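You operate a simulated robot arm through the tools that you are given. There is no shell and no other tool. Be economical: measure what you need, move in short steps, check, and stop when the job is done.

Carry out the task below with a simulated two-armed robot. There is one attempt and no reset: what you move stays moved.

TASK
Wipe up the spill on the table top by the fridge with the tea towel and put it back.
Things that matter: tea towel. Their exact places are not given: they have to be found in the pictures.

Only the result counts: the job must be done as asked and must still hold three seconds after the hand-in. Knocking over, shifting, dropping, spilling or breaking anything else fails it. Flat cloth is picked up by pressing the open fingertips on it (5 to 10 N) and closing them slowly along it; thin cloth reads only 2 to 8 mm in the jaws.

THE ROBOT
Two 7-joint arms with two-finger parallel grippers on one trunk, on a base that drives. Base frame: it is fixed to the floor where the robot stands at the start and does not move with it; the origin is under the middle of the robot, x ahead of it, y to its left, z up. Readings come in mm, degrees, newtons and seconds.
The left shoulder is at the start at [70, 133, 1051], the right one opposite. Payload 1.57 kg a hand.
The TCP of each hand is the grasp point between the finger pads, 30 mm short of the fingertips. In the tool frame z runs along the fingers and y along their closing line. The gripper opens to 80 mm. The fingers are 17 mm wide and 12 mm thick; the gripper's body (40 by 82 mm) begins 80 mm behind the TCP.
Orientation is that of the tool frame in the base frame, as a unit quaternion [w, x, y, z]. With the fingers straight down and closing along the base's y, the tool's x points along the base's -x, its y along +y and its z along -z.

THE INTERFACE
- The arms move only by the tool servo_tool. It takes "left_commands", "right_commands" or both (then of equal length, played together; a hand with none holds still); each is a list of rows, each an object of numbers (a shift or turn left out is 0, a gripper value left out holds the last): "tx", "ty", "tz": the shift along the tool's x, y, z in mm; "rx", "ry", "rz": the turn, a rotation vector about the tool's x, y, z in degrees; "fingers": the opening, from 0 (shut) to 1 (fully open). In form: [{"tx": .., "ty": .., "tz": .., "rx": .., "ry": .., "rz": .., "fingers": ..}, ...]. A call has 1 to 8 rows; each row shifts and turns the commanded pose from where the row before left it, along the tool's axes as they then stand. A row lasts 0.2 s, in which the tool goes at most 50 mm and 8.6 degrees; a call with a longer step from one row to the next is refused whole, and so is a gripper value outside its range. Where a pose cannot be reached the arm comes as near as it can. A force on the tool above 40 N (or 10 N above the force at the start of the call, whichever is more), or a blocked arm, ends the call early, and 0.2 s more pass. Each finger travels about 153 mm/s and halts on what it meets, pressing with about 25 N; the grip force reading is that of the motor and also rises with nothing between the fingers. The clock runs only during rows and for 0.2 s after the last one: add rows that do not move to give the fingers time. The reply holds the time, the measured pose of the TCP, the force on the tool along the base axes, the opening and the grip force, in the units named above and with some noise.
- Cameras (640 x 400 px; columns grow to the right, rows downward): "scene" is now at [116.3, -32.4, 1253.1]; the picture's right is [-0.43, -0.90, 0.00], its down [-0.72, 0.34, -0.61] and it looks along [0.55, -0.26, -0.79] (base axes); focal length 295 px, centre (320, 200). "left" rides on the left gripper at [72, 7, -122] in its tool frame; the picture's right is [-0.09, 1.00, 0.00], its down [-0.84, -0.08, -0.54] and it looks along [-0.54, -0.05, 0.84] (tool axes); focal length 238 px, centre (320, 200). "right" rides on the right gripper at [72, -7, -122] in its tool frame; the picture's right is [0.09, 1.00, 0.00], its down [-0.84, 0.08, -0.54] and it looks along [-0.54, 0.05, 0.84] (tool axes); focal length 238 px, centre (320, 200).
- capture(camera): a new picture of that camera. No time passes.
- raise_lower(by): slides the trunk up (or, below 0, down) by that many mm; the arms and the scene camera ride with it, the base frame stays. It gives what a move gives, with no picture.
- roll_base(legs): drives the robot by 1 to 6 legs, each [ahead, left, turn to the left] in mm, mm and degrees, along the robot's own axes; the way and the turn of a leg run together, so that a leg with both is an arc; at most 1500 mm and 180 degrees a leg. The arms and the cameras ride along, it lands a little off, and it stops where it bumps. It gives what a move gives.
- pan_tilt(pan, tilt): turns the head with the scene camera to pan (to the left, within 86 degrees either way) and tilt (down, from -29 to 69), counted from straight ahead of the robot. It gives what a move gives.
- probe_pixels(camera, pixels): for up to 12 pixels [column, row] of the newest picture of that camera ("zoom" is the newest enlarged one), the place [x, y, z] in the base frame of the surface seen there, good to about 3 mm. No time passes.
- enlarge(camera, box): a new picture of the part [left, top, right, bottom] of that camera's present view, enlarged. No time passes.
- sign_off(): hands the job in; it is judged then, once.

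Keep the steps short. Do not move on a guess: measure, check each grasp and each placing, and mend mistakes. In all there are 80 turns and 62 pictures (those below and enlarged ones count). Leave the grippers open and the arms clear of the work at the hand-in unless told otherwise, and finish with a single line.

The tools are called as name(argument=value, ...) on one line, values as JSON. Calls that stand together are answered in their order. servo_tool: Moves the arms, as the interface text tells. Its arguments: {"type":"object","properties":{"left_commands":{"type":"array","items":{"type":"object","properties":{"tx":{"type":"number"},"ty":{"type":"number"},"tz":{"type":"number"},"rx":{"type":"number"},"ry":{"type":"number"},"rz":{"type":"number"},"fingers":{"type":"number"}}}},"right_commands":{"type":"array","items":{"type":"object","properties":{"tx":{"type":"number"},"ty":{"type":"number"},"tz":{"type":"number"},"rx":{"type":"number"},"ry":{"type":"number"},"rz":{"type":"number"},"fingers":{"type":"number"}}}}},"required":[]} The other tools are called the same way: raise_lower (by) slides the trunk up or down; roll_base (legs) drives the base; pan_tilt (pan, tilt) turns the head that bears the scene camera; capture (camera) takes a picture; probe_pixels (camera, pixels) gives the place of the surface under pixels of a picture; enlarge (camera, box) takes an enlarged picture of a part of a camera's view; sign_off () hands the job in.

At the start:

```text
time_s: 0.0
left_position: [447.6, 83.1, 946.1]
left_ee_rot: [0.0, 0.0, 1.0, 0.0]
left_ft_force: [0.3, 0.5, 1.0]
left_finger_gap: 79.7
left_gripper_force: 0.1
right_position: [381.3, -346.8, 929.8]
right_ee_rot: [0.0, 0.0, 1.0, 0.0]
right_ft_force: [0.0, 1.5, 0.4]
right_finger_gap: 79.8
right_gripper_force: 0.0
trunk travel left (down, up): [-625.0, 315.0]
robot x, y, heading: [-1.5, -2.1, 0.3]
head pan, tilt: [-25.6, 52.5]
```

scene: 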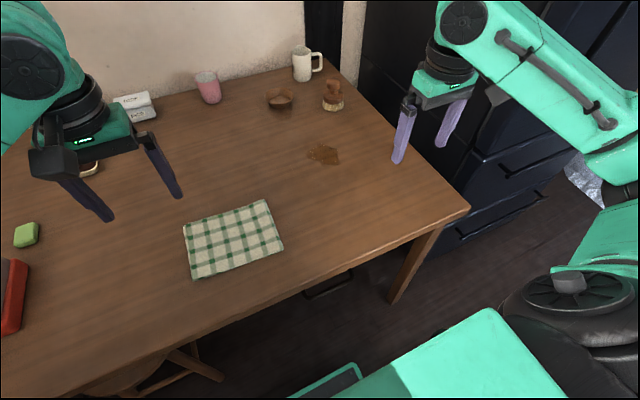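
right: 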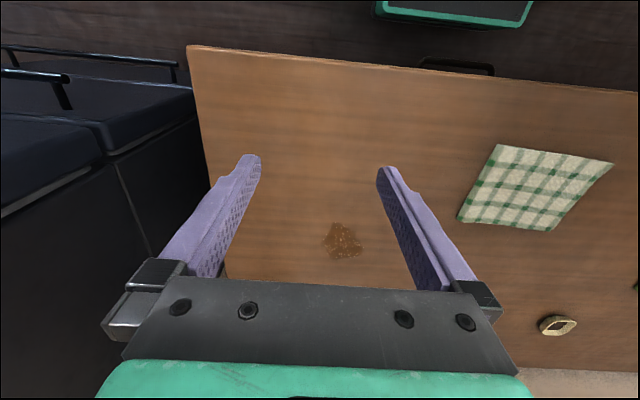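
left: 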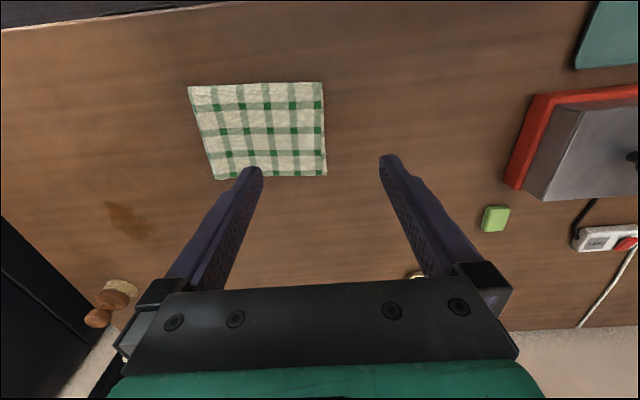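

I see a checked tea towel at about (233,238), a brown spill at (323,153), and another brown thing at (280,100). I'll enlarge that part and probe the towel and the spill.

enlarge(camera="scene", box=[160, 40, 400, 290])

probe_pixels(camera="scene", pixels=[[184, 225], [266, 200], [283, 247], [192, 279], [233, 238], [308, 148], [323, 144], [338, 153], [335, 164], [318, 161], [323, 153], [280, 100]])

```text
1.60 times, centred on (280, 165) of scene
```

zoom: 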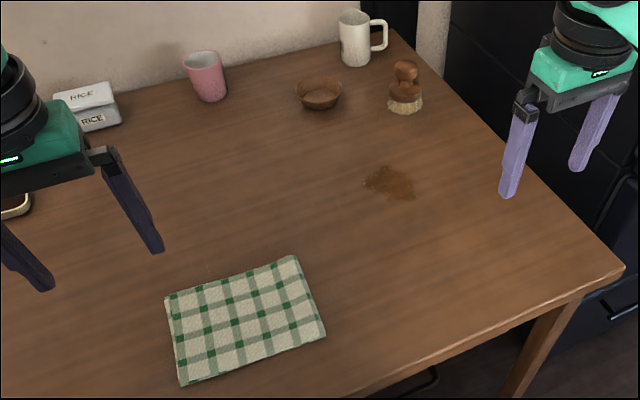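

```text
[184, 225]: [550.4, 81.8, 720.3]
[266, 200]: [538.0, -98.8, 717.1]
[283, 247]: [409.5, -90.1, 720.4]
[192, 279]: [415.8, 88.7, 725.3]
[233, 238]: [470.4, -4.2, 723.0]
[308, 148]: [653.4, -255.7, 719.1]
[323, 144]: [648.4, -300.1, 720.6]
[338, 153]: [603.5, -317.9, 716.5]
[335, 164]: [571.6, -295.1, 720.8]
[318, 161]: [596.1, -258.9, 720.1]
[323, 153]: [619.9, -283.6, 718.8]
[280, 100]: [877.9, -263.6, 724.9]
```

The towel lies flat at x 410–545, y −95..85. The spill is at x 570–655, y −318..−256, slightly beyond the right hand's reach. Next I look down to see whether there is room to drive ahead.

pan_tilt(pan=-10, tilt=69)

capture(camera="scene")

```text
time_s: 0.8
left_position: [446.8, 83.8, 945.7]
left_ee_rot: [0.0, 0.0, 1.0, 0.0]
left_ft_force: [0.5, 0.0, 0.0]
left_finger_gap: 80.1
left_gripper_force: 0.1
right_position: [382.4, -346.9, 930.1]
right_ee_rot: [0.0, 0.0, 1.0, 0.001]
right_ft_force: [0.0, 0.0, 0.7]
right_finger_gap: 80.1
right_gripper_force: 0.1
trunk travel left (down, up): [-625.0, 315.0]
robot x, y, heading: [0.5, 0.6, 0.0]
head pan, tilt: [-10.0, 68.8]
```

```text
57 pictures are left
```

scene: 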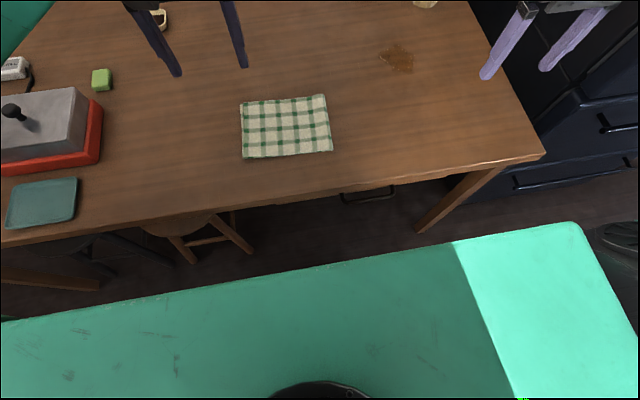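

probe_pixels(camera="scene", pixels=[[570, 224], [300, 273], [30, 315], [420, 232], [190, 262], [400, 186], [543, 156], [130, 225], [400, 60], [287, 128], [490, 225], [300, 90]])

```text
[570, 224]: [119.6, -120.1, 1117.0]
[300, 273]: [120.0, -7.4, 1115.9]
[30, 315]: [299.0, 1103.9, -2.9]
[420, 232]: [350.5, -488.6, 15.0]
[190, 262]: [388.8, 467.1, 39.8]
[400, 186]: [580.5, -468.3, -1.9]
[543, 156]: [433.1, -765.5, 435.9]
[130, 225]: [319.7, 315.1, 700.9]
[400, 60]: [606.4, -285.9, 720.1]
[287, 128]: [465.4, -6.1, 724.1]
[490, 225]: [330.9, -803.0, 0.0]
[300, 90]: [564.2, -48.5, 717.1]
```

There is free floor under the table ahead: the trunk front is at x≈120 and the table edge at x≈320. I drive 90 mm ahead so the spill is in reach.

roll_base(legs=[[90, 0, 0]])

```text
time_s: 1.9
left_position: [536.9, 81.7, 946.5]
left_ee_rot: [0.0, 0.0, 1.0, 0.0]
left_ft_force: [-0.7, -0.1, -1.4]
left_finger_gap: 79.9
left_gripper_force: 0.2
right_position: [471.7, -347.7, 930.3]
right_ee_rot: [0.0, 0.001, 1.0, 0.001]
right_ft_force: [-0.1, -0.4, 1.1]
right_finger_gap: 79.8
right_gripper_force: 0.0
trunk travel left (down, up): [-625.0, 315.0]
robot x, y, heading: [90.1, 0.9, -0.1]
head pan, tilt: [-10.0, 68.8]
```

The robot has driven ahead. Now the right hand moves over the towel (y −5) while the left hand moves out of the way to the left, both at their present height.

servo_tool(left_commands=[{"ty": 25}, {"ty": 25}, {"ty": 25}, {"ty": 25}, {"ty": 25}, {"ty": 25}, {"ty": 25}, {"ty": 25}], right_commands=[{"ty": 42.8}, {"ty": 42.8}, {"ty": 42.8}, {"ty": 42.8}, {"ty": 42.8}, {"ty": 42.8}, {"ty": 42.8}, {"ty": 42.8}])

capture(camera="right")

```text
time_s: 3.7
left_position: [536.6, 285.1, 947.0]
left_ee_rot: [0.001, 0.0, 1.0, -0.001]
left_ft_force: [-0.5, -0.1, 0.1]
left_finger_gap: 79.8
left_gripper_force: 0.0
right_position: [471.5, -4.0, 929.8]
right_ee_rot: [0.0, 0.001, 1.0, -0.002]
right_ft_force: [0.3, 0.0, 0.0]
right_finger_gap: 80.0
right_gripper_force: 0.0
trunk travel left (down, up): [-625.0, 315.0]
robot x, y, heading: [90.1, 0.9, -0.2]
head pan, tilt: [-10.0, 68.8]
```

```text
56 pictures are left
```

right: 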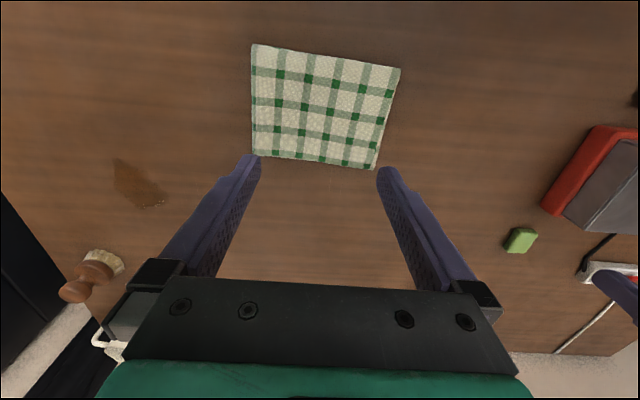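

The right TCP is at (472, −4, 930), over the towel's middle. I lower it by 155 mm, to stop above the cloth.

servo_tool(right_commands=[{"tz": 30, "tx": -4}, {"tz": 30}, {"tz": 30}, {"tz": 30}, {"tz": 25}, {"tz": 10}, {}])

capture(camera="right")

capture(camera="scene")

```text
time_s: 5.3
left_position: [538.4, 283.1, 947.3]
left_ee_rot: [0.0, 0.0, 1.0, 0.0]
left_ft_force: [-0.3, -0.7, -0.4]
left_finger_gap: 80.3
left_gripper_force: 0.1
right_position: [475.7, -4.8, 774.3]
right_ee_rot: [0.0, 0.0, 1.0, -0.001]
right_ft_force: [-0.2, 0.2, -0.9]
right_finger_gap: 80.2
right_gripper_force: 0.1
trunk travel left (down, up): [-625.0, 315.0]
robot x, y, heading: [89.3, -2.1, -0.3]
head pan, tilt: [-10.0, 68.8]
```

```text
55 pictures are left
```

right: 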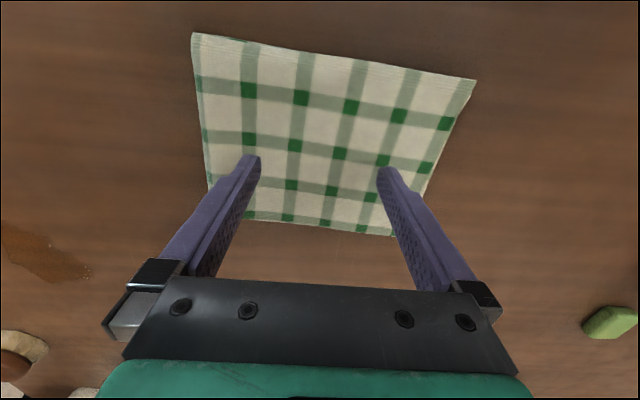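

```text
54 pictures are left
```

scene: 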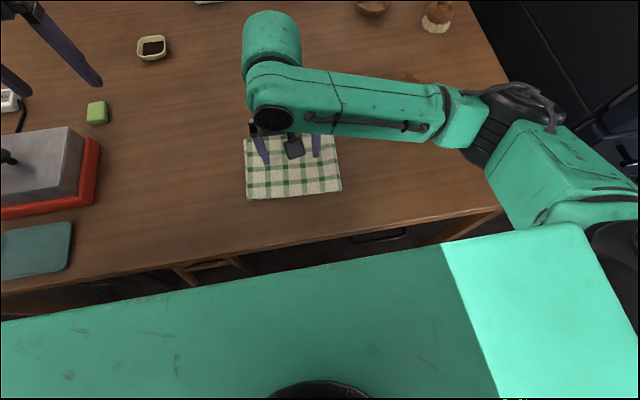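

The fingertips are at about z 744 above the cloth. I set the opening to half and lower slowly until it touches.

servo_tool(right_commands=[{"tz": 8, "fingers": 0.5}, {"tz": 6}, {"tz": 3}, {"tz": 2}, {}])

```text
time_s: 6.5
left_position: [538.3, 282.6, 947.1]
left_ee_rot: [0.0, 0.0, 1.0, 0.0]
left_ft_force: [-0.7, 0.5, -0.5]
left_finger_gap: 79.9
left_gripper_force: 0.1
right_position: [475.6, -4.2, 755.6]
right_ee_rot: [0.001, 0.0, 1.0, 0.001]
right_ft_force: [-1.0, 0.1, 1.2]
right_finger_gap: 40.2
right_gripper_force: 0.0
trunk travel left (down, up): [-625.0, 315.0]
robot x, y, heading: [90.3, -0.8, -0.1]
head pan, tilt: [-10.0, 68.8]
```

No contact yet with the tips at about 726. I go on in 1 mm steps.

servo_tool(right_commands=[{"tz": 1}, {"tz": 1}, {"tz": 1}, {}])

```text
time_s: 7.5
left_position: [537.0, 283.6, 948.2]
left_ee_rot: [0.001, 0.001, 1.0, 0.001]
left_ft_force: [-0.1, -0.5, -0.8]
left_finger_gap: 80.0
left_gripper_force: 0.0
right_position: [474.8, -3.4, 754.2]
right_ee_rot: [0.0, 0.002, 1.0, 0.0]
right_ft_force: [-1.0, -0.5, 4.2]
right_finger_gap: 40.0
right_gripper_force: 0.0
trunk travel left (down, up): [-625.0, 315.0]
robot x, y, heading: [91.2, 0.3, -0.3]
head pan, tilt: [-10.0, 68.8]
```

It reads 4 N of contact. I press 1 mm more, then close slowly.

servo_tool(right_commands=[{"tz": 1}, {"fingers": 0.43}, {"fingers": 0.36}, {"fingers": 0.29}, {"fingers": 0.22}, {"fingers": 0.15}, {"fingers": 0.08}, {"fingers": 0.0}])

capture(camera="right")

```text
time_s: 9.3
left_position: [534.9, 282.6, 948.0]
left_ee_rot: [0.001, 0.0, 1.0, 0.0]
left_ft_force: [0.6, 1.2, -0.3]
left_finger_gap: 80.0
left_gripper_force: 0.1
right_position: [473.7, -4.3, 752.6]
right_ee_rot: [0.001, 0.0, 1.0, 0.001]
right_ft_force: [0.5, 1.4, 14.9]
right_finger_gap: 5.1
right_gripper_force: 25.3
trunk travel left (down, up): [-625.0, 315.0]
robot x, y, heading: [89.3, 8.3, 0.2]
head pan, tilt: [-10.0, 68.8]
```

```text
53 pictures are left
```

right: 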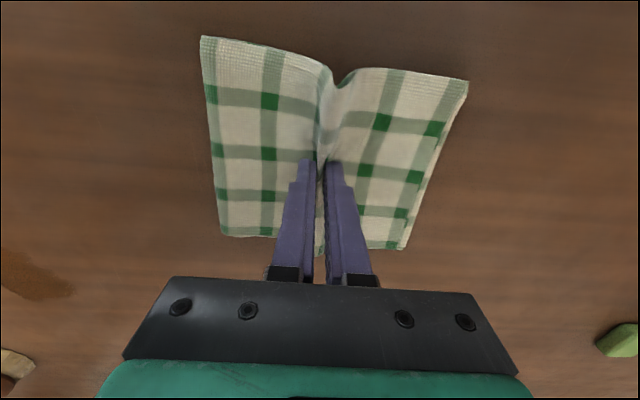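

The grasp holds: 5.1 mm gap at 25 N with a clear ridge. I ease the pressure by 2 mm and start dragging the towel flat towards the spill.

servo_tool(right_commands=[{"tz": -2}, {"tx": -7, "ty": -14}, {"tx": -9, "ty": -18}, {"tx": -9, "ty": -18}, {"tx": -9, "ty": -18}, {"tx": -9, "ty": -18}, {}])

capture(camera="right")

```text
time_s: 10.9
left_position: [537.9, 283.1, 946.2]
left_ee_rot: [0.0, 0.0, 1.0, 0.0]
left_ft_force: [0.0, 0.3, 0.2]
left_finger_gap: 79.9
left_gripper_force: 0.0
right_position: [517.8, -90.9, 753.9]
right_ee_rot: [0.0, 0.001, 1.0, -0.001]
right_ft_force: [-0.1, -0.4, 0.4]
right_finger_gap: 5.2
right_gripper_force: 24.9
trunk travel left (down, up): [-625.0, 315.0]
robot x, y, heading: [93.2, 1.6, -0.1]
head pan, tilt: [-10.0, 68.8]
```

```text
52 pictures are left
```

right: 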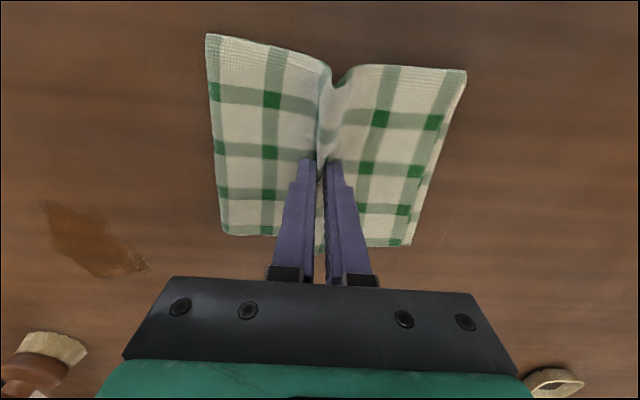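

The towel follows flat. I continue to the spill centre at (615, −287).

servo_tool(right_commands=[{"tx": -12.1, "ty": -24.5}, {"tx": -12.1, "ty": -24.5}, {"tx": -12.1, "ty": -24.5}, {"tx": -12.1, "ty": -24.5}, {"tx": -12.1, "ty": -24.5}, {"tx": -12.1, "ty": -24.5}, {"tx": -12.1, "ty": -24.5}, {"tx": -12.1, "ty": -24.5}])

capture(camera="right")

capture(camera="scene")

```text
time_s: 12.7
left_position: [536.9, 282.5, 947.3]
left_ee_rot: [0.0, 0.0, 1.0, 0.001]
left_ft_force: [-0.4, -0.5, -0.1]
left_finger_gap: 79.9
left_gripper_force: 0.0
right_position: [615.1, -287.3, 753.5]
right_ee_rot: [0.0, 0.0, 1.0, 0.0]
right_ft_force: [-1.1, 0.7, 1.0]
right_finger_gap: 5.2
right_gripper_force: 24.8
trunk travel left (down, up): [-625.0, 315.0]
robot x, y, heading: [93.1, -2.9, -0.1]
head pan, tilt: [-10.0, 68.8]
```

```text
51 pictures are left
```

right: 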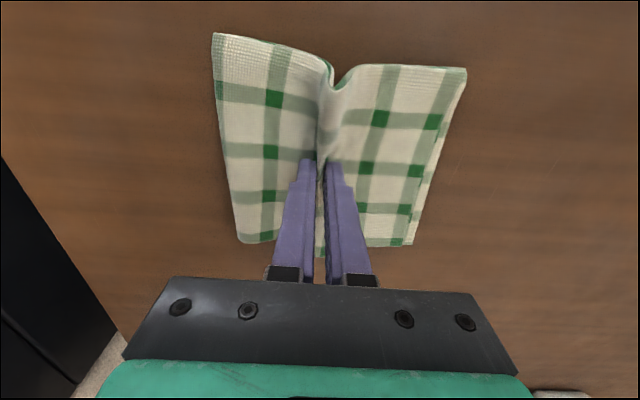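

```text
50 pictures are left
```

scene: 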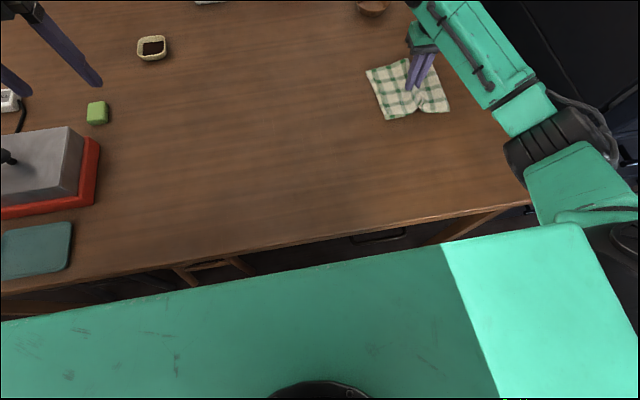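

The towel covers the spill. The brush stands at about (793, −393), well clear. I press 2.5 mm down and make the first stroke.

servo_tool(right_commands=[{"tz": 1.5}, {"tz": 1}, {"ty": -20}, {"ty": -20}, {"tx": 20}, {"ty": 20}, {"ty": 20}, {"ty": 20}])

```text
time_s: 14.5
left_position: [535.3, 282.7, 948.1]
left_ee_rot: [0.001, 0.002, 1.0, 0.0]
left_ft_force: [-0.8, -0.4, -0.2]
left_finger_gap: 79.9
left_gripper_force: 0.1
right_position: [593.5, -266.4, 752.6]
right_ee_rot: [0.002, 0.001, 1.0, 0.0]
right_ft_force: [-1.3, -6.7, 15.0]
right_finger_gap: 5.3
right_gripper_force: 25.2
trunk travel left (down, up): [-625.0, 315.0]
robot x, y, heading: [85.0, 1.2, 0.0]
head pan, tilt: [-10.0, 68.8]
```

The cloth is rubbing with 15 N of pressure. I continue with lanes across the near part of the spill.

servo_tool(right_commands=[{"ty": 20}, {"tx": 18}, {"ty": -25}, {"ty": -25}, {"ty": -28}, {"tx": -28}, {"ty": 26}, {"ty": 26}])

servo_tool(right_commands=[{"ty": 26}, {"tx": -18}, {"ty": -26}, {"ty": -26}, {"ty": -26}, {"tx": -16}, {"ty": 26}, {"ty": 26}])

servo_tool(right_commands=[{"ty": 26}, {"tx": -18}, {"ty": -26}, {"ty": -26}, {"ty": -26}, {"tx": 25, "ty": 20}, {"tx": 20, "ty": 20}, {}])

capture(camera="right")

```text
time_s: 16.3
left_position: [536.6, 283.2, 947.2]
left_ee_rot: [0.001, 0.001, 1.0, 0.0]
left_ft_force: [-0.3, 1.2, -0.3]
left_finger_gap: 80.0
left_gripper_force: 0.2
right_position: [604.1, -272.4, 753.3]
right_ee_rot: [0.001, 0.001, 1.0, -0.001]
right_ft_force: [-0.8, -7.6, 17.0]
right_finger_gap: 5.1
right_gripper_force: 25.7
trunk travel left (down, up): [-625.0, 315.0]
robot x, y, heading: [92.5, 1.1, -0.0]
head pan, tilt: [-10.0, 68.8]
```

```text
time_s: 18.1
left_position: [535.7, 282.5, 947.7]
left_ee_rot: [0.001, 0.001, 1.0, -0.001]
left_ft_force: [0.3, -0.2, 0.0]
left_finger_gap: 79.8
left_gripper_force: 0.0
right_position: [637.2, -272.9, 754.3]
right_ee_rot: [0.0, 0.0, 1.0, -0.001]
right_ft_force: [-2.8, -5.9, 13.9]
right_finger_gap: 5.4
right_gripper_force: 24.8
trunk travel left (down, up): [-625.0, 315.0]
robot x, y, heading: [92.7, -1.1, -0.3]
head pan, tilt: [-10.0, 68.8]
```

```text
time_s: 19.9
left_position: [537.5, 282.6, 946.6]
left_ee_rot: [0.001, 0.001, 1.0, 0.0]
left_ft_force: [1.3, 0.2, -0.5]
left_finger_gap: 80.1
left_gripper_force: 0.2
right_position: [610.4, -285.3, 753.6]
right_ee_rot: [0.0, 0.001, 1.0, -0.001]
right_ft_force: [3.0, -4.2, 12.8]
right_finger_gap: 4.9
right_gripper_force: 24.7
trunk travel left (down, up): [-625.0, 315.0]
robot x, y, heading: [93.3, -6.4, 0.2]
head pan, tilt: [-10.0, 68.8]
```

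```text
49 pictures are left
```

right: 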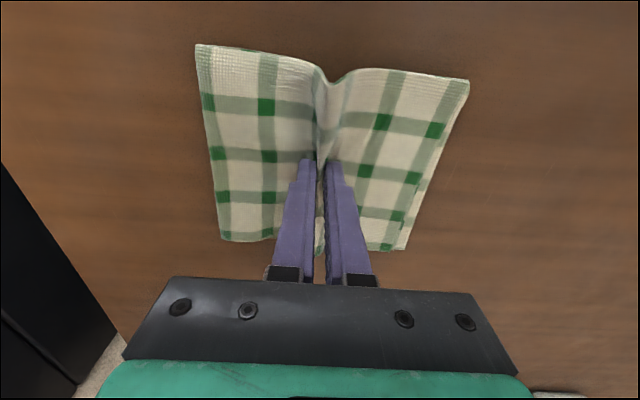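

The lanes are done. I ease the pressure and drag the towel most of the way back towards (474, −4), then look at the spill.

servo_tool(right_commands=[{"tz": -2.2}, {"tx": 12, "ty": 25}, {"tx": 12, "ty": 25}, {"tx": 12, "ty": 25}, {"tx": 12, "ty": 25}, {"tx": 12, "ty": 25}, {"tx": 12, "ty": 25}, {}])

capture(camera="right")

capture(camera="scene")

```text
time_s: 21.7
left_position: [537.4, 282.1, 945.9]
left_ee_rot: [0.0, 0.0, 1.0, 0.001]
left_ft_force: [0.2, -0.5, 0.2]
left_finger_gap: 79.8
left_gripper_force: 0.1
right_position: [539.6, -132.7, 754.2]
right_ee_rot: [0.0, 0.0, 1.0, 0.0]
right_ft_force: [-0.1, -1.8, 2.1]
right_finger_gap: 5.4
right_gripper_force: 25.1
trunk travel left (down, up): [-625.0, 315.0]
robot x, y, heading: [88.8, -0.4, 0.0]
head pan, tilt: [-10.0, 68.8]
```

```text
48 pictures are left
```

right: 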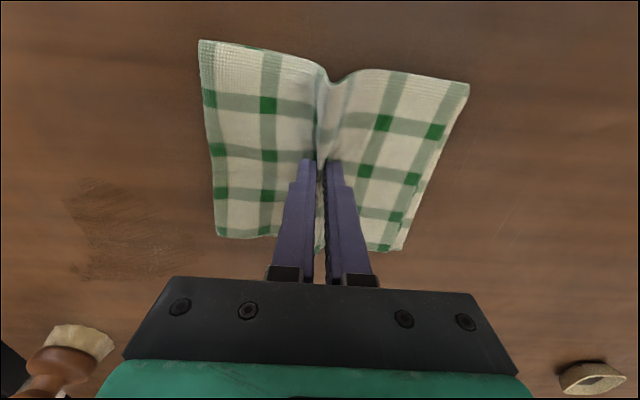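

```text
47 pictures are left
```

scene: 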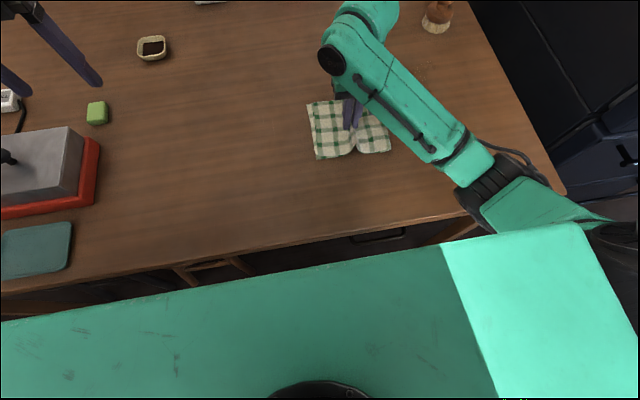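

A faint smear remains at about (130,230). I enlarge it and probe its extent.

enlarge(camera="right", box=[20, 150, 260, 300])

probe_pixels(camera="right", pixels=[[80, 185], [65, 215], [80, 270], [180, 270], [200, 235], [130, 190], [130, 230]])

```text
2.67 times, centred on (140, 225) of right
```

zoom: 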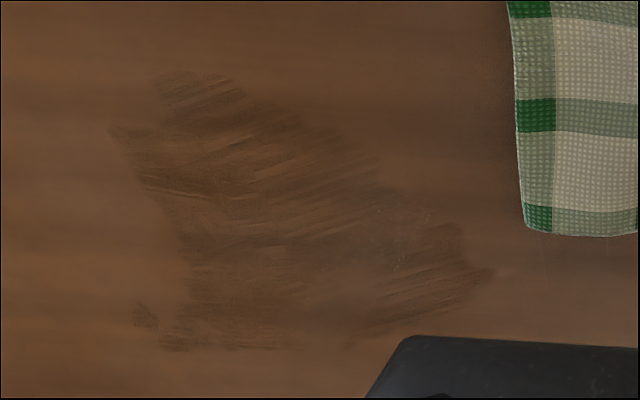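

```text
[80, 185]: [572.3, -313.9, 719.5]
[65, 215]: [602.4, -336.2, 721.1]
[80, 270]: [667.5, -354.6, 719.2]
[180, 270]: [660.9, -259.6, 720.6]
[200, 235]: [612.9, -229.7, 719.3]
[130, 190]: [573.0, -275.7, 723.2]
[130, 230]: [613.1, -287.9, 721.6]
```

The smear covers x 560–675, y −355..−225, so it needs more wiping. To reach its far corner I drive 60 mm ahead, with the towel sliding along.

roll_base(legs=[[60, 0, 0]])

```text
time_s: 22.7
left_position: [597.2, 282.7, 947.6]
left_ee_rot: [0.0, 0.001, 1.0, 0.0]
left_ft_force: [-0.5, -1.3, 0.4]
left_finger_gap: 80.2
left_gripper_force: 0.0
right_position: [598.7, -134.2, 753.5]
right_ee_rot: [-0.001, 0.0, 1.0, 0.0]
right_ft_force: [-2.6, 1.0, 5.8]
right_finger_gap: 5.0
right_gripper_force: 25.2
trunk travel left (down, up): [-625.0, 315.0]
robot x, y, heading: [152.7, 0.5, -0.1]
head pan, tilt: [-10.0, 68.8]
```

The drive went well. I move to the near-left corner of the smear, press, and wipe in lanes along x.

servo_tool(right_commands=[{"tx": 20, "ty": -45}, {"tx": 20, "ty": -45}, {"tz": 1.8}, {"tx": -30}, {"tx": -30}, {"tx": -30}, {"tx": -30}, {"ty": -18}])

servo_tool(right_commands=[{"tx": 40}, {"tx": 40}, {"tx": 40}, {"ty": -18}, {"tx": -40}, {"tx": -40}, {"tx": -40}, {"ty": -18}])

servo_tool(right_commands=[{"tx": 40}, {"tx": 40}, {"tx": 40}, {"ty": -18}, {"tx": -40}, {"tx": -40}, {"tx": -40}, {"ty": -18}])

servo_tool(right_commands=[{"tx": 40}, {"tx": 40}, {"tx": 40}, {"ty": -18}, {"tx": -40}, {"tx": -40}, {"tx": -40}, {"ty": -15}])

servo_tool(right_commands=[{"tx": 40}, {"tx": 40}, {"tx": 40}, {"tx": -20, "ty": 25}, {"tx": -20, "ty": 25}, {"tx": -20, "ty": 25}, {"tz": -2}, {}])

capture(camera="right")

```text
time_s: 24.5
left_position: [596.6, 283.0, 947.0]
left_ee_rot: [0.0, 0.0, 1.0, 0.0]
left_ft_force: [0.2, 0.0, -0.1]
left_finger_gap: 80.0
left_gripper_force: 0.1
right_position: [680.5, -239.9, 753.4]
right_ee_rot: [0.002, -0.001, 1.0, 0.0]
right_ft_force: [1.0, 3.9, 8.9]
right_finger_gap: 5.0
right_gripper_force: 24.9
trunk travel left (down, up): [-625.0, 315.0]
robot x, y, heading: [150.0, 0.9, -0.2]
head pan, tilt: [-10.0, 68.8]
```

```text
time_s: 26.3
left_position: [596.3, 283.2, 946.3]
left_ee_rot: [0.001, 0.001, 1.0, -0.001]
left_ft_force: [-0.2, -0.7, 0.3]
left_finger_gap: 79.8
left_gripper_force: 0.1
right_position: [678.6, -274.6, 753.7]
right_ee_rot: [0.003, -0.001, 1.0, 0.001]
right_ft_force: [0.9, 5.9, 12.9]
right_finger_gap: 5.5
right_gripper_force: 25.1
trunk travel left (down, up): [-625.0, 315.0]
robot x, y, heading: [148.1, -2.5, 0.1]
head pan, tilt: [-10.0, 68.8]
```

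```text
time_s: 28.1
left_position: [596.4, 284.8, 947.4]
left_ee_rot: [0.001, 0.0, 1.0, 0.0]
left_ft_force: [-0.9, -0.2, 1.0]
left_finger_gap: 80.0
left_gripper_force: 0.0
right_position: [679.4, -313.3, 754.3]
right_ee_rot: [0.001, -0.001, 1.0, 0.0]
right_ft_force: [-0.1, 2.9, 8.1]
right_finger_gap: 5.0
right_gripper_force: 24.7
trunk travel left (down, up): [-625.0, 315.0]
robot x, y, heading: [150.9, 1.9, 0.1]
head pan, tilt: [-10.0, 68.8]
```

```text
time_s: 29.9
left_position: [595.8, 283.7, 945.7]
left_ee_rot: [0.0, 0.0, 1.0, 0.0]
left_ft_force: [0.4, -0.9, 0.5]
left_finger_gap: 80.2
left_gripper_force: 0.1
right_position: [680.5, -345.9, 752.9]
right_ee_rot: [0.002, -0.002, 1.0, 0.0]
right_ft_force: [0.4, 3.4, 7.5]
right_finger_gap: 5.1
right_gripper_force: 25.1
trunk travel left (down, up): [-625.0, 315.0]
robot x, y, heading: [150.7, 4.0, 0.2]
head pan, tilt: [-10.0, 68.8]
```

```text
time_s: 31.7
left_position: [595.6, 282.5, 947.9]
left_ee_rot: [0.001, 0.001, 1.0, 0.0]
left_ft_force: [-0.3, 0.2, -0.1]
left_finger_gap: 79.9
left_gripper_force: 0.0
right_position: [619.1, -270.8, 753.2]
right_ee_rot: [0.0, 0.0, 1.0, 0.0]
right_ft_force: [-3.1, -1.7, 6.7]
right_finger_gap: 5.4
right_gripper_force: 25.0
trunk travel left (down, up): [-625.0, 315.0]
robot x, y, heading: [149.3, 0.1, -0.1]
head pan, tilt: [-10.0, 68.8]
```

```text
45 pictures are left
```

right: 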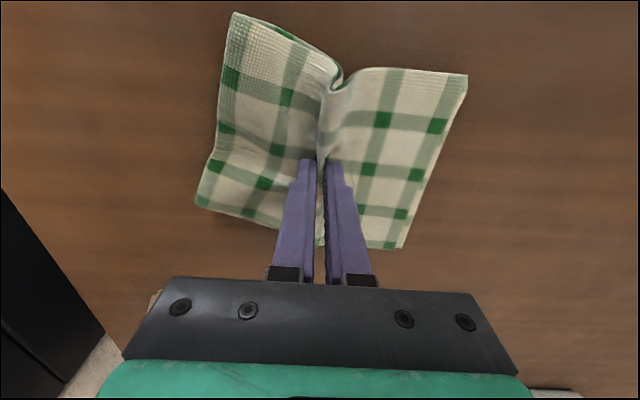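

The towel's right wing has bent, either at the table edge or against the brush. I drag it back and check the brush and the smear.

servo_tool(right_commands=[{"tx": 12, "ty": 28}, {"tx": 12, "ty": 28}, {"tx": 12, "ty": 28}, {"tx": 12, "ty": 28}, {"tx": 12, "ty": 28}, {"tx": 12, "ty": 28}, {}])

capture(camera="right")

pan_tilt(pan=-25, tilt=60)

capture(camera="scene")

```text
time_s: 33.3
left_position: [595.1, 282.4, 946.7]
left_ee_rot: [0.001, 0.0, 1.0, 0.001]
left_ft_force: [1.2, -0.5, -0.3]
left_finger_gap: 80.1
left_gripper_force: 0.2
right_position: [546.3, -103.5, 754.3]
right_ee_rot: [0.0, 0.0, 1.0, 0.001]
right_ft_force: [1.8, -4.6, 12.2]
right_finger_gap: 5.0
right_gripper_force: 24.7
trunk travel left (down, up): [-625.0, 315.0]
robot x, y, heading: [148.7, -0.1, 0.1]
head pan, tilt: [-10.0, 68.8]
```

```text
44 pictures are left
```

right: 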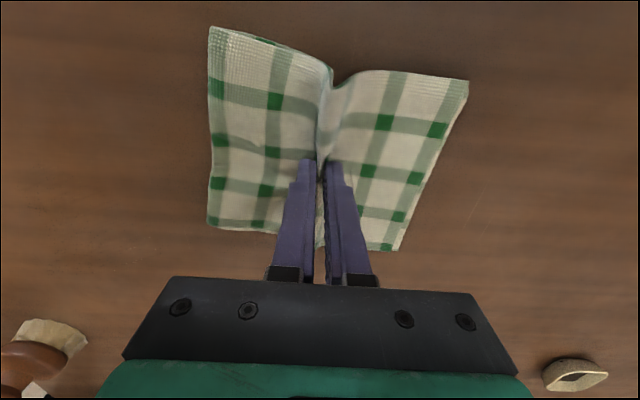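

```text
time_s: 34.0
left_position: [596.9, 284.3, 947.8]
left_ee_rot: [0.001, 0.001, 1.0, 0.001]
left_ft_force: [0.2, -0.8, -0.1]
left_finger_gap: 80.1
left_gripper_force: 0.0
right_position: [547.7, -103.5, 752.4]
right_ee_rot: [0.0, 0.0, 1.0, 0.0]
right_ft_force: [0.9, -2.4, 13.4]
right_finger_gap: 5.4
right_gripper_force: 24.7
trunk travel left (down, up): [-625.0, 315.0]
robot x, y, heading: [149.7, -1.1, -0.2]
head pan, tilt: [-25.0, 60.0]
```

```text
43 pictures are left
```

scene: 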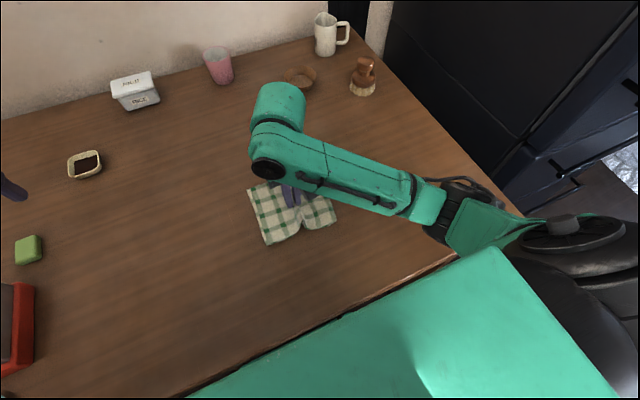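

The smear looks gone and the brush still stands. I enlarge the spill area and probe the brush.

enlarge(camera="scene", box=[300, 40, 460, 190])

enlarge(camera="right", box=[0, 150, 240, 300])

probe_pixels(camera="scene", pixels=[[361, 90], [365, 65], [348, 88], [376, 92], [361, 95], [250, 187], [270, 244], [337, 223], [431, 271]])

```text
2.67 times, centred on (380, 115) of scene
```

zoom: 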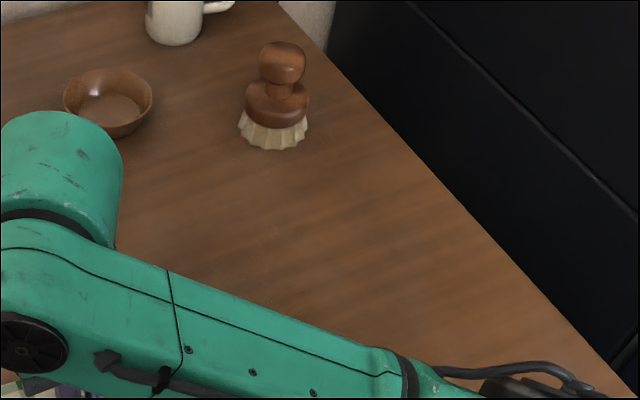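

```text
2.67 times, centred on (120, 225) of right
```

zoom: 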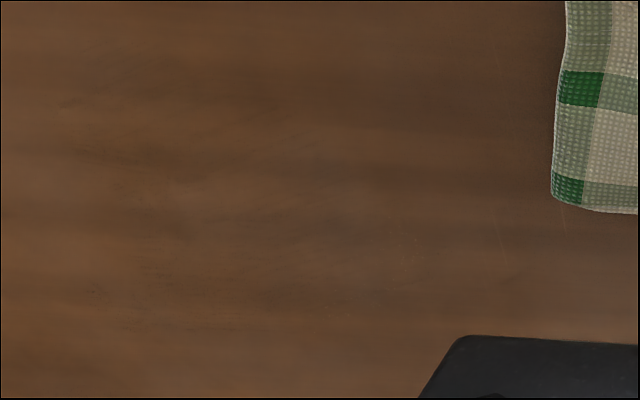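

```text
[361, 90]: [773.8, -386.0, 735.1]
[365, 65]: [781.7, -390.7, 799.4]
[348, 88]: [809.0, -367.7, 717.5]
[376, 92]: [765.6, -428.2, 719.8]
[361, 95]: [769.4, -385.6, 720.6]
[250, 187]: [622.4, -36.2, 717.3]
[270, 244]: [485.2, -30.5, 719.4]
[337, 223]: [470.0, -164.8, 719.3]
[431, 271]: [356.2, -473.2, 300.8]
```

The brush has not moved; its front edge was at about (770, −385) before and is there now. Very faint streaks are left, so I do one more pass with even pressure, staying at x ≤ 665 and y ≥ −340.

servo_tool(right_commands=[{"tz": -1}, {"tx": 0, "ty": -40}, {"tx": 0, "ty": -40}, {"tx": 0, "ty": -40}, {"tz": 1.5}, {"tx": -30}, {"tx": -40}, {"tx": -40}])

servo_tool(right_commands=[{"ty": -18}, {"tx": 40}, {"tx": 40}, {"tx": 35}, {"ty": -18}, {"tx": -40}, {"tx": -40}, {"tx": -35}])

servo_tool(right_commands=[{"ty": -18}, {"tx": 40}, {"tx": 40}, {"tx": 35}, {"ty": -18}, {"tx": -40}, {"tx": -40}, {"tx": -35}])

servo_tool(right_commands=[{"ty": -18}, {"tx": 40}, {"tx": 40}, {"tx": 35}, {"ty": -18}, {"tx": -40}, {"tx": -40}, {"tx": -35}])

servo_tool(right_commands=[{"tx": 40}, {"tx": 40}, {"tx": 20, "ty": 20}, {"ty": 30}, {"ty": 30}, {"tz": -2.5, "ty": 10}, {}])

capture(camera="right")

```text
time_s: 35.8
left_position: [596.7, 283.9, 947.0]
left_ee_rot: [-0.001, 0.001, 1.0, 0.0]
left_ft_force: [-0.5, -0.3, 0.5]
left_finger_gap: 80.0
left_gripper_force: 0.1
right_position: [658.3, -222.7, 754.4]
right_ee_rot: [0.0, 0.0, 1.0, -0.001]
right_ft_force: [-3.1, 0.9, 6.8]
right_finger_gap: 4.9
right_gripper_force: 24.8
trunk travel left (down, up): [-625.0, 315.0]
robot x, y, heading: [152.5, -0.4, -0.2]
head pan, tilt: [-25.0, 60.0]
```

```text
time_s: 37.6
left_position: [597.2, 283.0, 946.8]
left_ee_rot: [0.001, 0.0, 1.0, -0.001]
left_ft_force: [-0.5, 0.0, 0.5]
left_finger_gap: 79.9
left_gripper_force: 0.0
right_position: [656.3, -260.1, 754.0]
right_ee_rot: [0.0, 0.0, 1.0, -0.001]
right_ft_force: [-2.5, 0.0, 5.8]
right_finger_gap: 5.0
right_gripper_force: 25.1
trunk travel left (down, up): [-625.0, 315.0]
robot x, y, heading: [148.3, 0.2, -0.3]
head pan, tilt: [-25.0, 60.0]
```

```text
time_s: 39.4
left_position: [595.3, 284.2, 947.8]
left_ee_rot: [0.001, 0.001, 1.0, 0.0]
left_ft_force: [0.2, -0.6, 0.5]
left_finger_gap: 79.9
left_gripper_force: 0.0
right_position: [657.6, -295.2, 754.6]
right_ee_rot: [0.001, -0.001, 1.0, -0.001]
right_ft_force: [-4.4, -1.2, 10.2]
right_finger_gap: 5.2
right_gripper_force: 25.2
trunk travel left (down, up): [-625.0, 315.0]
robot x, y, heading: [148.1, -1.1, -0.3]
head pan, tilt: [-25.0, 60.0]
```

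```text
time_s: 41.2
left_position: [596.7, 283.9, 947.1]
left_ee_rot: [0.001, 0.001, 1.0, 0.0]
left_ft_force: [0.6, 0.0, -0.3]
left_finger_gap: 79.8
left_gripper_force: 0.1
right_position: [657.1, -330.9, 753.6]
right_ee_rot: [0.001, 0.001, 1.0, -0.003]
right_ft_force: [-3.8, -0.2, 8.6]
right_finger_gap: 5.3
right_gripper_force: 25.5
trunk travel left (down, up): [-625.0, 315.0]
robot x, y, heading: [153.3, 2.4, -0.2]
head pan, tilt: [-25.0, 60.0]
```

```text
time_s: 42.8
left_position: [596.6, 282.5, 946.2]
left_ee_rot: [0.0, 0.001, 1.0, 0.0]
left_ft_force: [-1.1, -0.3, 0.8]
left_finger_gap: 80.2
left_gripper_force: 0.0
right_position: [556.8, -241.3, 755.6]
right_ee_rot: [-0.001, 0.0, 1.0, 0.0]
right_ft_force: [-1.8, -2.1, 5.4]
right_finger_gap: 4.8
right_gripper_force: 24.9
trunk travel left (down, up): [-625.0, 315.0]
robot x, y, heading: [151.5, -1.6, -0.1]
head pan, tilt: [-25.0, 60.0]
```

```text
40 pictures are left
```

right: 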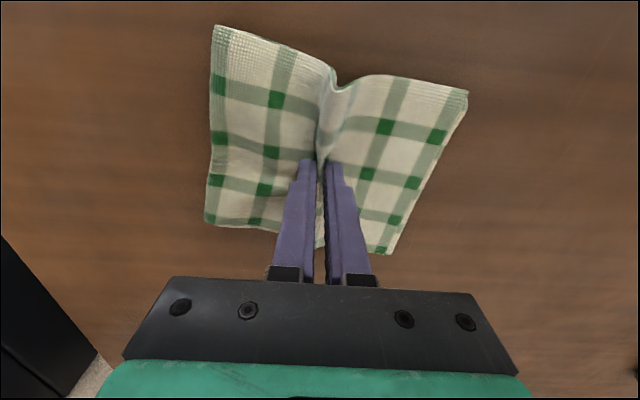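

Now I drag it back to where it lay, with the TCP going to (475, −4).

servo_tool(right_commands=[{"tz": -0.5, "tx": 10, "ty": 25}, {"tx": 10.3, "ty": 30}, {"tx": 10.3, "ty": 30}, {"tx": 10.3, "ty": 30}, {"tx": 10.3, "ty": 30}, {"tx": 10.3, "ty": 30}, {"tx": 10.3, "ty": 30}, {"tx": 10, "ty": 32}])

capture(camera="right")

capture(camera="scene")

```text
time_s: 44.6
left_position: [597.4, 283.8, 946.3]
left_ee_rot: [0.0, 0.002, 1.0, -0.001]
left_ft_force: [0.6, 0.2, -0.5]
left_finger_gap: 80.0
left_gripper_force: 0.1
right_position: [476.5, -4.0, 757.0]
right_ee_rot: [-0.001, 0.001, 1.0, -0.001]
right_ft_force: [-0.5, -0.1, 1.4]
right_finger_gap: 4.8
right_gripper_force: 25.0
trunk travel left (down, up): [-625.0, 315.0]
robot x, y, heading: [149.6, -0.9, 0.4]
head pan, tilt: [-25.0, 60.0]
```

```text
39 pictures are left
```

right: 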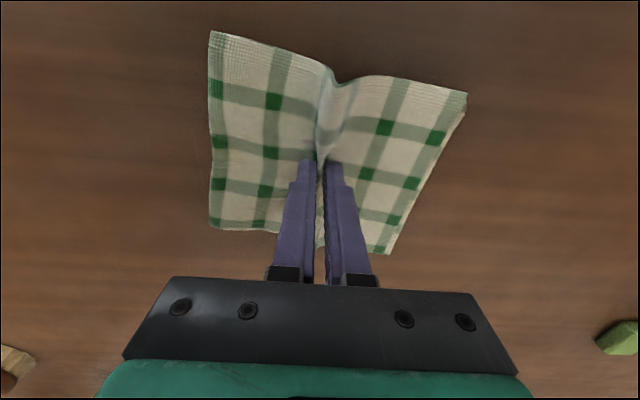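

```text
38 pictures are left
```

scene: 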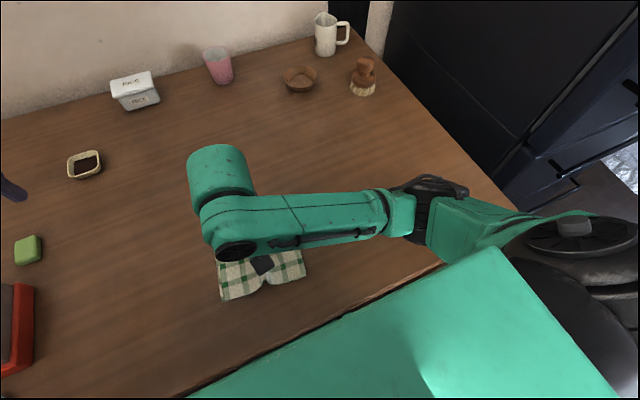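

The towel is back and I see no spill. I enlarge the spot to be sure before releasing.

enlarge(camera="scene", box=[270, 70, 430, 210])

```text
2.86 times, centred on (350, 140) of scene
```

zoom: 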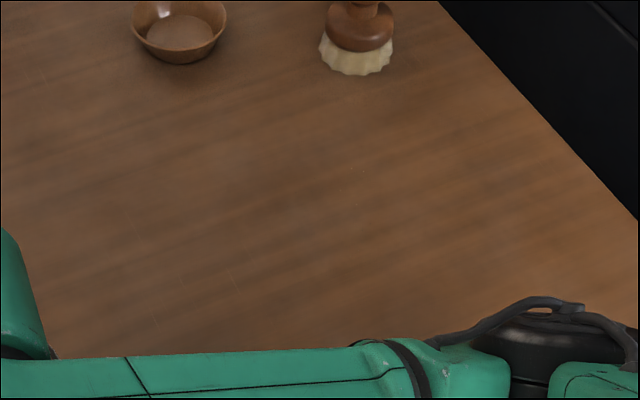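

The spot is clean. I press lightly and open the fingers slowly so the ridge spreads flat again, then lift.

servo_tool(right_commands=[{"tz": 2}, {"fingers": 0.12}, {"fingers": 0.2}, {"fingers": 0.28}, {"fingers": 0.36}, {"fingers": 0.44}, {"fingers": 0.5}, {}])

servo_tool(right_commands=[{"tz": -5}, {"tz": -20}, {"tz": -40}, {"tz": -40}, {"tz": -40}, {"fingers": 1}])

capture(camera="right")

```text
time_s: 46.4
left_position: [598.6, 283.0, 947.0]
left_ee_rot: [0.0, 0.001, 1.0, -0.001]
left_ft_force: [0.4, 0.5, 0.2]
left_finger_gap: 80.0
left_gripper_force: 0.0
right_position: [476.7, -6.2, 755.3]
right_ee_rot: [-0.001, 0.0, 1.0, 0.0]
right_ft_force: [0.1, 0.2, 0.8]
right_finger_gap: 39.5
right_gripper_force: 0.1
trunk travel left (down, up): [-625.0, 315.0]
robot x, y, heading: [144.2, 0.1, -0.0]
head pan, tilt: [-25.0, 60.0]
```

```text
time_s: 47.8
left_position: [597.6, 282.6, 945.5]
left_ee_rot: [0.0, 0.001, 1.0, 0.001]
left_ft_force: [0.7, -0.5, -0.5]
left_finger_gap: 80.0
left_gripper_force: 0.0
right_position: [475.8, -4.0, 898.3]
right_ee_rot: [0.0, 0.001, 1.0, 0.0]
right_ft_force: [-0.1, -0.3, 0.3]
right_finger_gap: 79.8
right_gripper_force: 0.0
trunk travel left (down, up): [-625.0, 315.0]
robot x, y, heading: [151.4, 1.8, -0.5]
head pan, tilt: [-25.0, 60.0]
```

```text
36 pictures are left
```

right: 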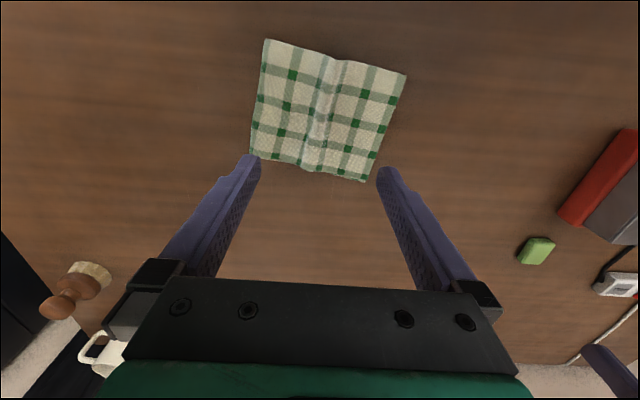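

The towel lies nearly flat and slightly turned. I move the right hand back to its side and check from the scene camera.

servo_tool(right_commands=[{"tz": -5, "ty": -43}, {"tz": -5, "ty": -43}, {"tz": -5, "ty": -43}, {"tz": -5, "ty": -43}, {"tx": 10, "ty": -43}, {"tx": 10, "ty": -43}, {"tx": 10, "ty": -43}, {"tx": 10, "ty": -20}])

capture(camera="scene")

enlarge(camera="scene", box=[180, 80, 480, 310])

```text
time_s: 49.6
left_position: [597.3, 282.4, 946.3]
left_ee_rot: [0.0, 0.001, 1.0, 0.0]
left_ft_force: [0.3, -0.7, 0.0]
left_finger_gap: 79.9
left_gripper_force: 0.0
right_position: [474.8, -135.3, 914.9]
right_ee_rot: [0.0, 0.001, 1.0, 0.0]
right_ft_force: [-0.7, 0.1, -0.4]
right_finger_gap: 79.8
right_gripper_force: 0.1
right hand out of reach, approached as far as the arm can: row 4, 5, 6, 7, 8
trunk travel left (down, up): [-625.0, 315.0]
robot x, y, heading: [150.3, -0.7, -0.1]
head pan, tilt: [-25.0, 60.0]
```

```text
35 pictures are left
```

scene: 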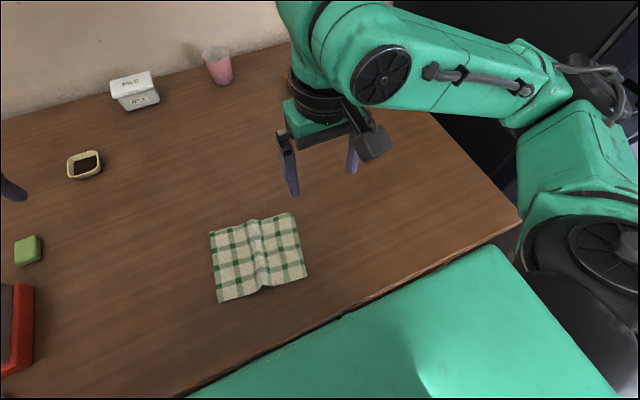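

```text
1.74 times, centred on (330, 195) of scene
```

zoom: 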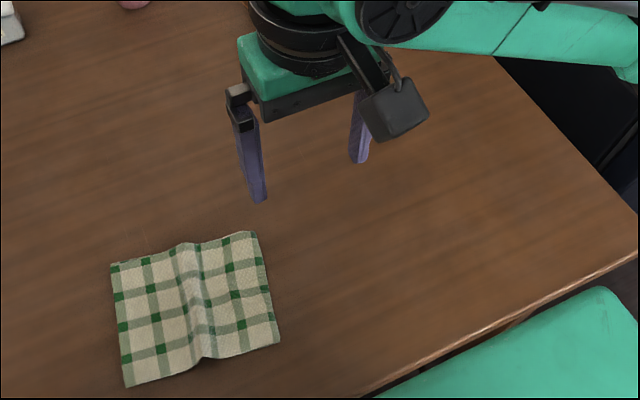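

probe_pixels(camera="scene", pixels=[[211, 232], [295, 213], [306, 277], [219, 302], [258, 258]])

```text
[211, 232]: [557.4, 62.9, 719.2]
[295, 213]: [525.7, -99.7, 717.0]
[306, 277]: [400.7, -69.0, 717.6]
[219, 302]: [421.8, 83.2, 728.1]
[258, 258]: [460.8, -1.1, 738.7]
```

The towel's centre (476, −6) is within 3 mm of its first place, but it is turned about 6° and has a small ridge. I smooth it: back over the middle, fingers half open, straddling the ridge.

servo_tool(right_commands=[{"ty": 44, "fingers": 0.55}, {"ty": 44}, {"ty": 43}, {"tz": 40}, {"tz": 40}, {"tz": 30}, {"tz": 25}, {}])

capture(camera="right")

```text
time_s: 51.4
left_position: [596.8, 282.6, 947.9]
left_ee_rot: [-0.001, 0.0, 1.0, 0.0]
left_ft_force: [-0.4, -0.3, 0.0]
left_finger_gap: 80.0
left_gripper_force: 0.0
right_position: [475.5, -2.2, 779.4]
right_ee_rot: [-0.001, 0.001, 1.0, 0.0]
right_ft_force: [0.4, -0.5, 0.6]
right_finger_gap: 43.9
right_gripper_force: 0.0
trunk travel left (down, up): [-625.0, 315.0]
robot x, y, heading: [145.8, 0.6, -0.2]
head pan, tilt: [-25.0, 60.0]
```

```text
33 pictures are left
```

right: 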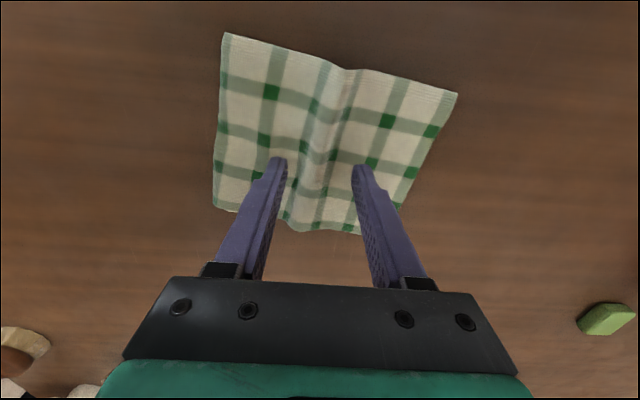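

The tips straddle the ridge. I lower to contact and read the force.

servo_tool(right_commands=[{"tz": 12}, {"tz": 8}, {"tz": 4}, {"tz": 2}, {"tz": 1}, {}])

```text
time_s: 52.8
left_position: [596.9, 281.9, 948.1]
left_ee_rot: [-0.001, 0.001, 1.0, 0.0]
left_ft_force: [0.4, 0.9, -0.1]
left_finger_gap: 80.0
left_gripper_force: 0.1
right_position: [474.9, -2.7, 753.3]
right_ee_rot: [0.0, 0.0, 1.0, 0.0]
right_ft_force: [1.1, 0.4, 6.7]
right_finger_gap: 44.2
right_gripper_force: 0.1
trunk travel left (down, up): [-625.0, 315.0]
robot x, y, heading: [151.2, -1.5, -0.0]
head pan, tilt: [-25.0, 60.0]
```

It reads 6.7 N. I press 0.7 mm more, open slowly to stretch the cloth, turn it back 6°, then lift.

servo_tool(right_commands=[{"tz": 0.7}, {"fingers": 0.62}, {"fingers": 0.69}, {"fingers": 0.76}, {"fingers": 0.83}, {"rz": -3}, {"rz": -3}, {}])

servo_tool(right_commands=[{"tz": -5}, {"tz": -20}, {"tz": -40}, {"tz": -40}, {"tz": -40, "rz": 6, "fingers": 1}, {}])

capture(camera="right")

```text
time_s: 54.6
left_position: [595.6, 282.1, 948.8]
left_ee_rot: [0.001, 0.001, 1.0, 0.0]
left_ft_force: [-0.7, -0.8, 0.8]
left_finger_gap: 80.1
left_gripper_force: 0.1
right_position: [475.2, -2.2, 752.2]
right_ee_rot: [0.001, -0.052, 0.999, 0.0]
right_ft_force: [-0.7, 0.2, 21.8]
right_finger_gap: 59.4
right_gripper_force: 0.0
trunk travel left (down, up): [-625.0, 315.0]
robot x, y, heading: [149.4, -1.6, 0.0]
head pan, tilt: [-25.0, 60.0]
```

```text
time_s: 56.0
left_position: [597.0, 282.7, 947.0]
left_ee_rot: [0.0, 0.001, 1.0, 0.0]
left_ft_force: [0.6, 0.0, -0.8]
left_finger_gap: 80.0
left_gripper_force: 0.1
right_position: [476.1, -4.0, 897.6]
right_ee_rot: [-0.001, 0.002, 1.0, 0.001]
right_ft_force: [0.1, 0.9, -0.2]
right_finger_gap: 80.0
right_gripper_force: 0.1
trunk travel left (down, up): [-625.0, 315.0]
robot x, y, heading: [150.0, -1.9, -0.2]
head pan, tilt: [-25.0, 60.0]
```

```text
32 pictures are left
```

right: 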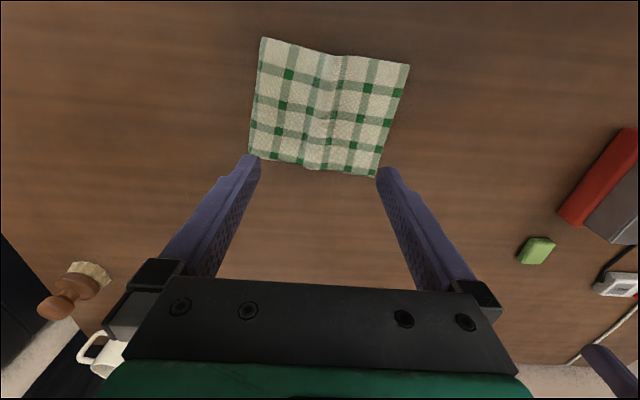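

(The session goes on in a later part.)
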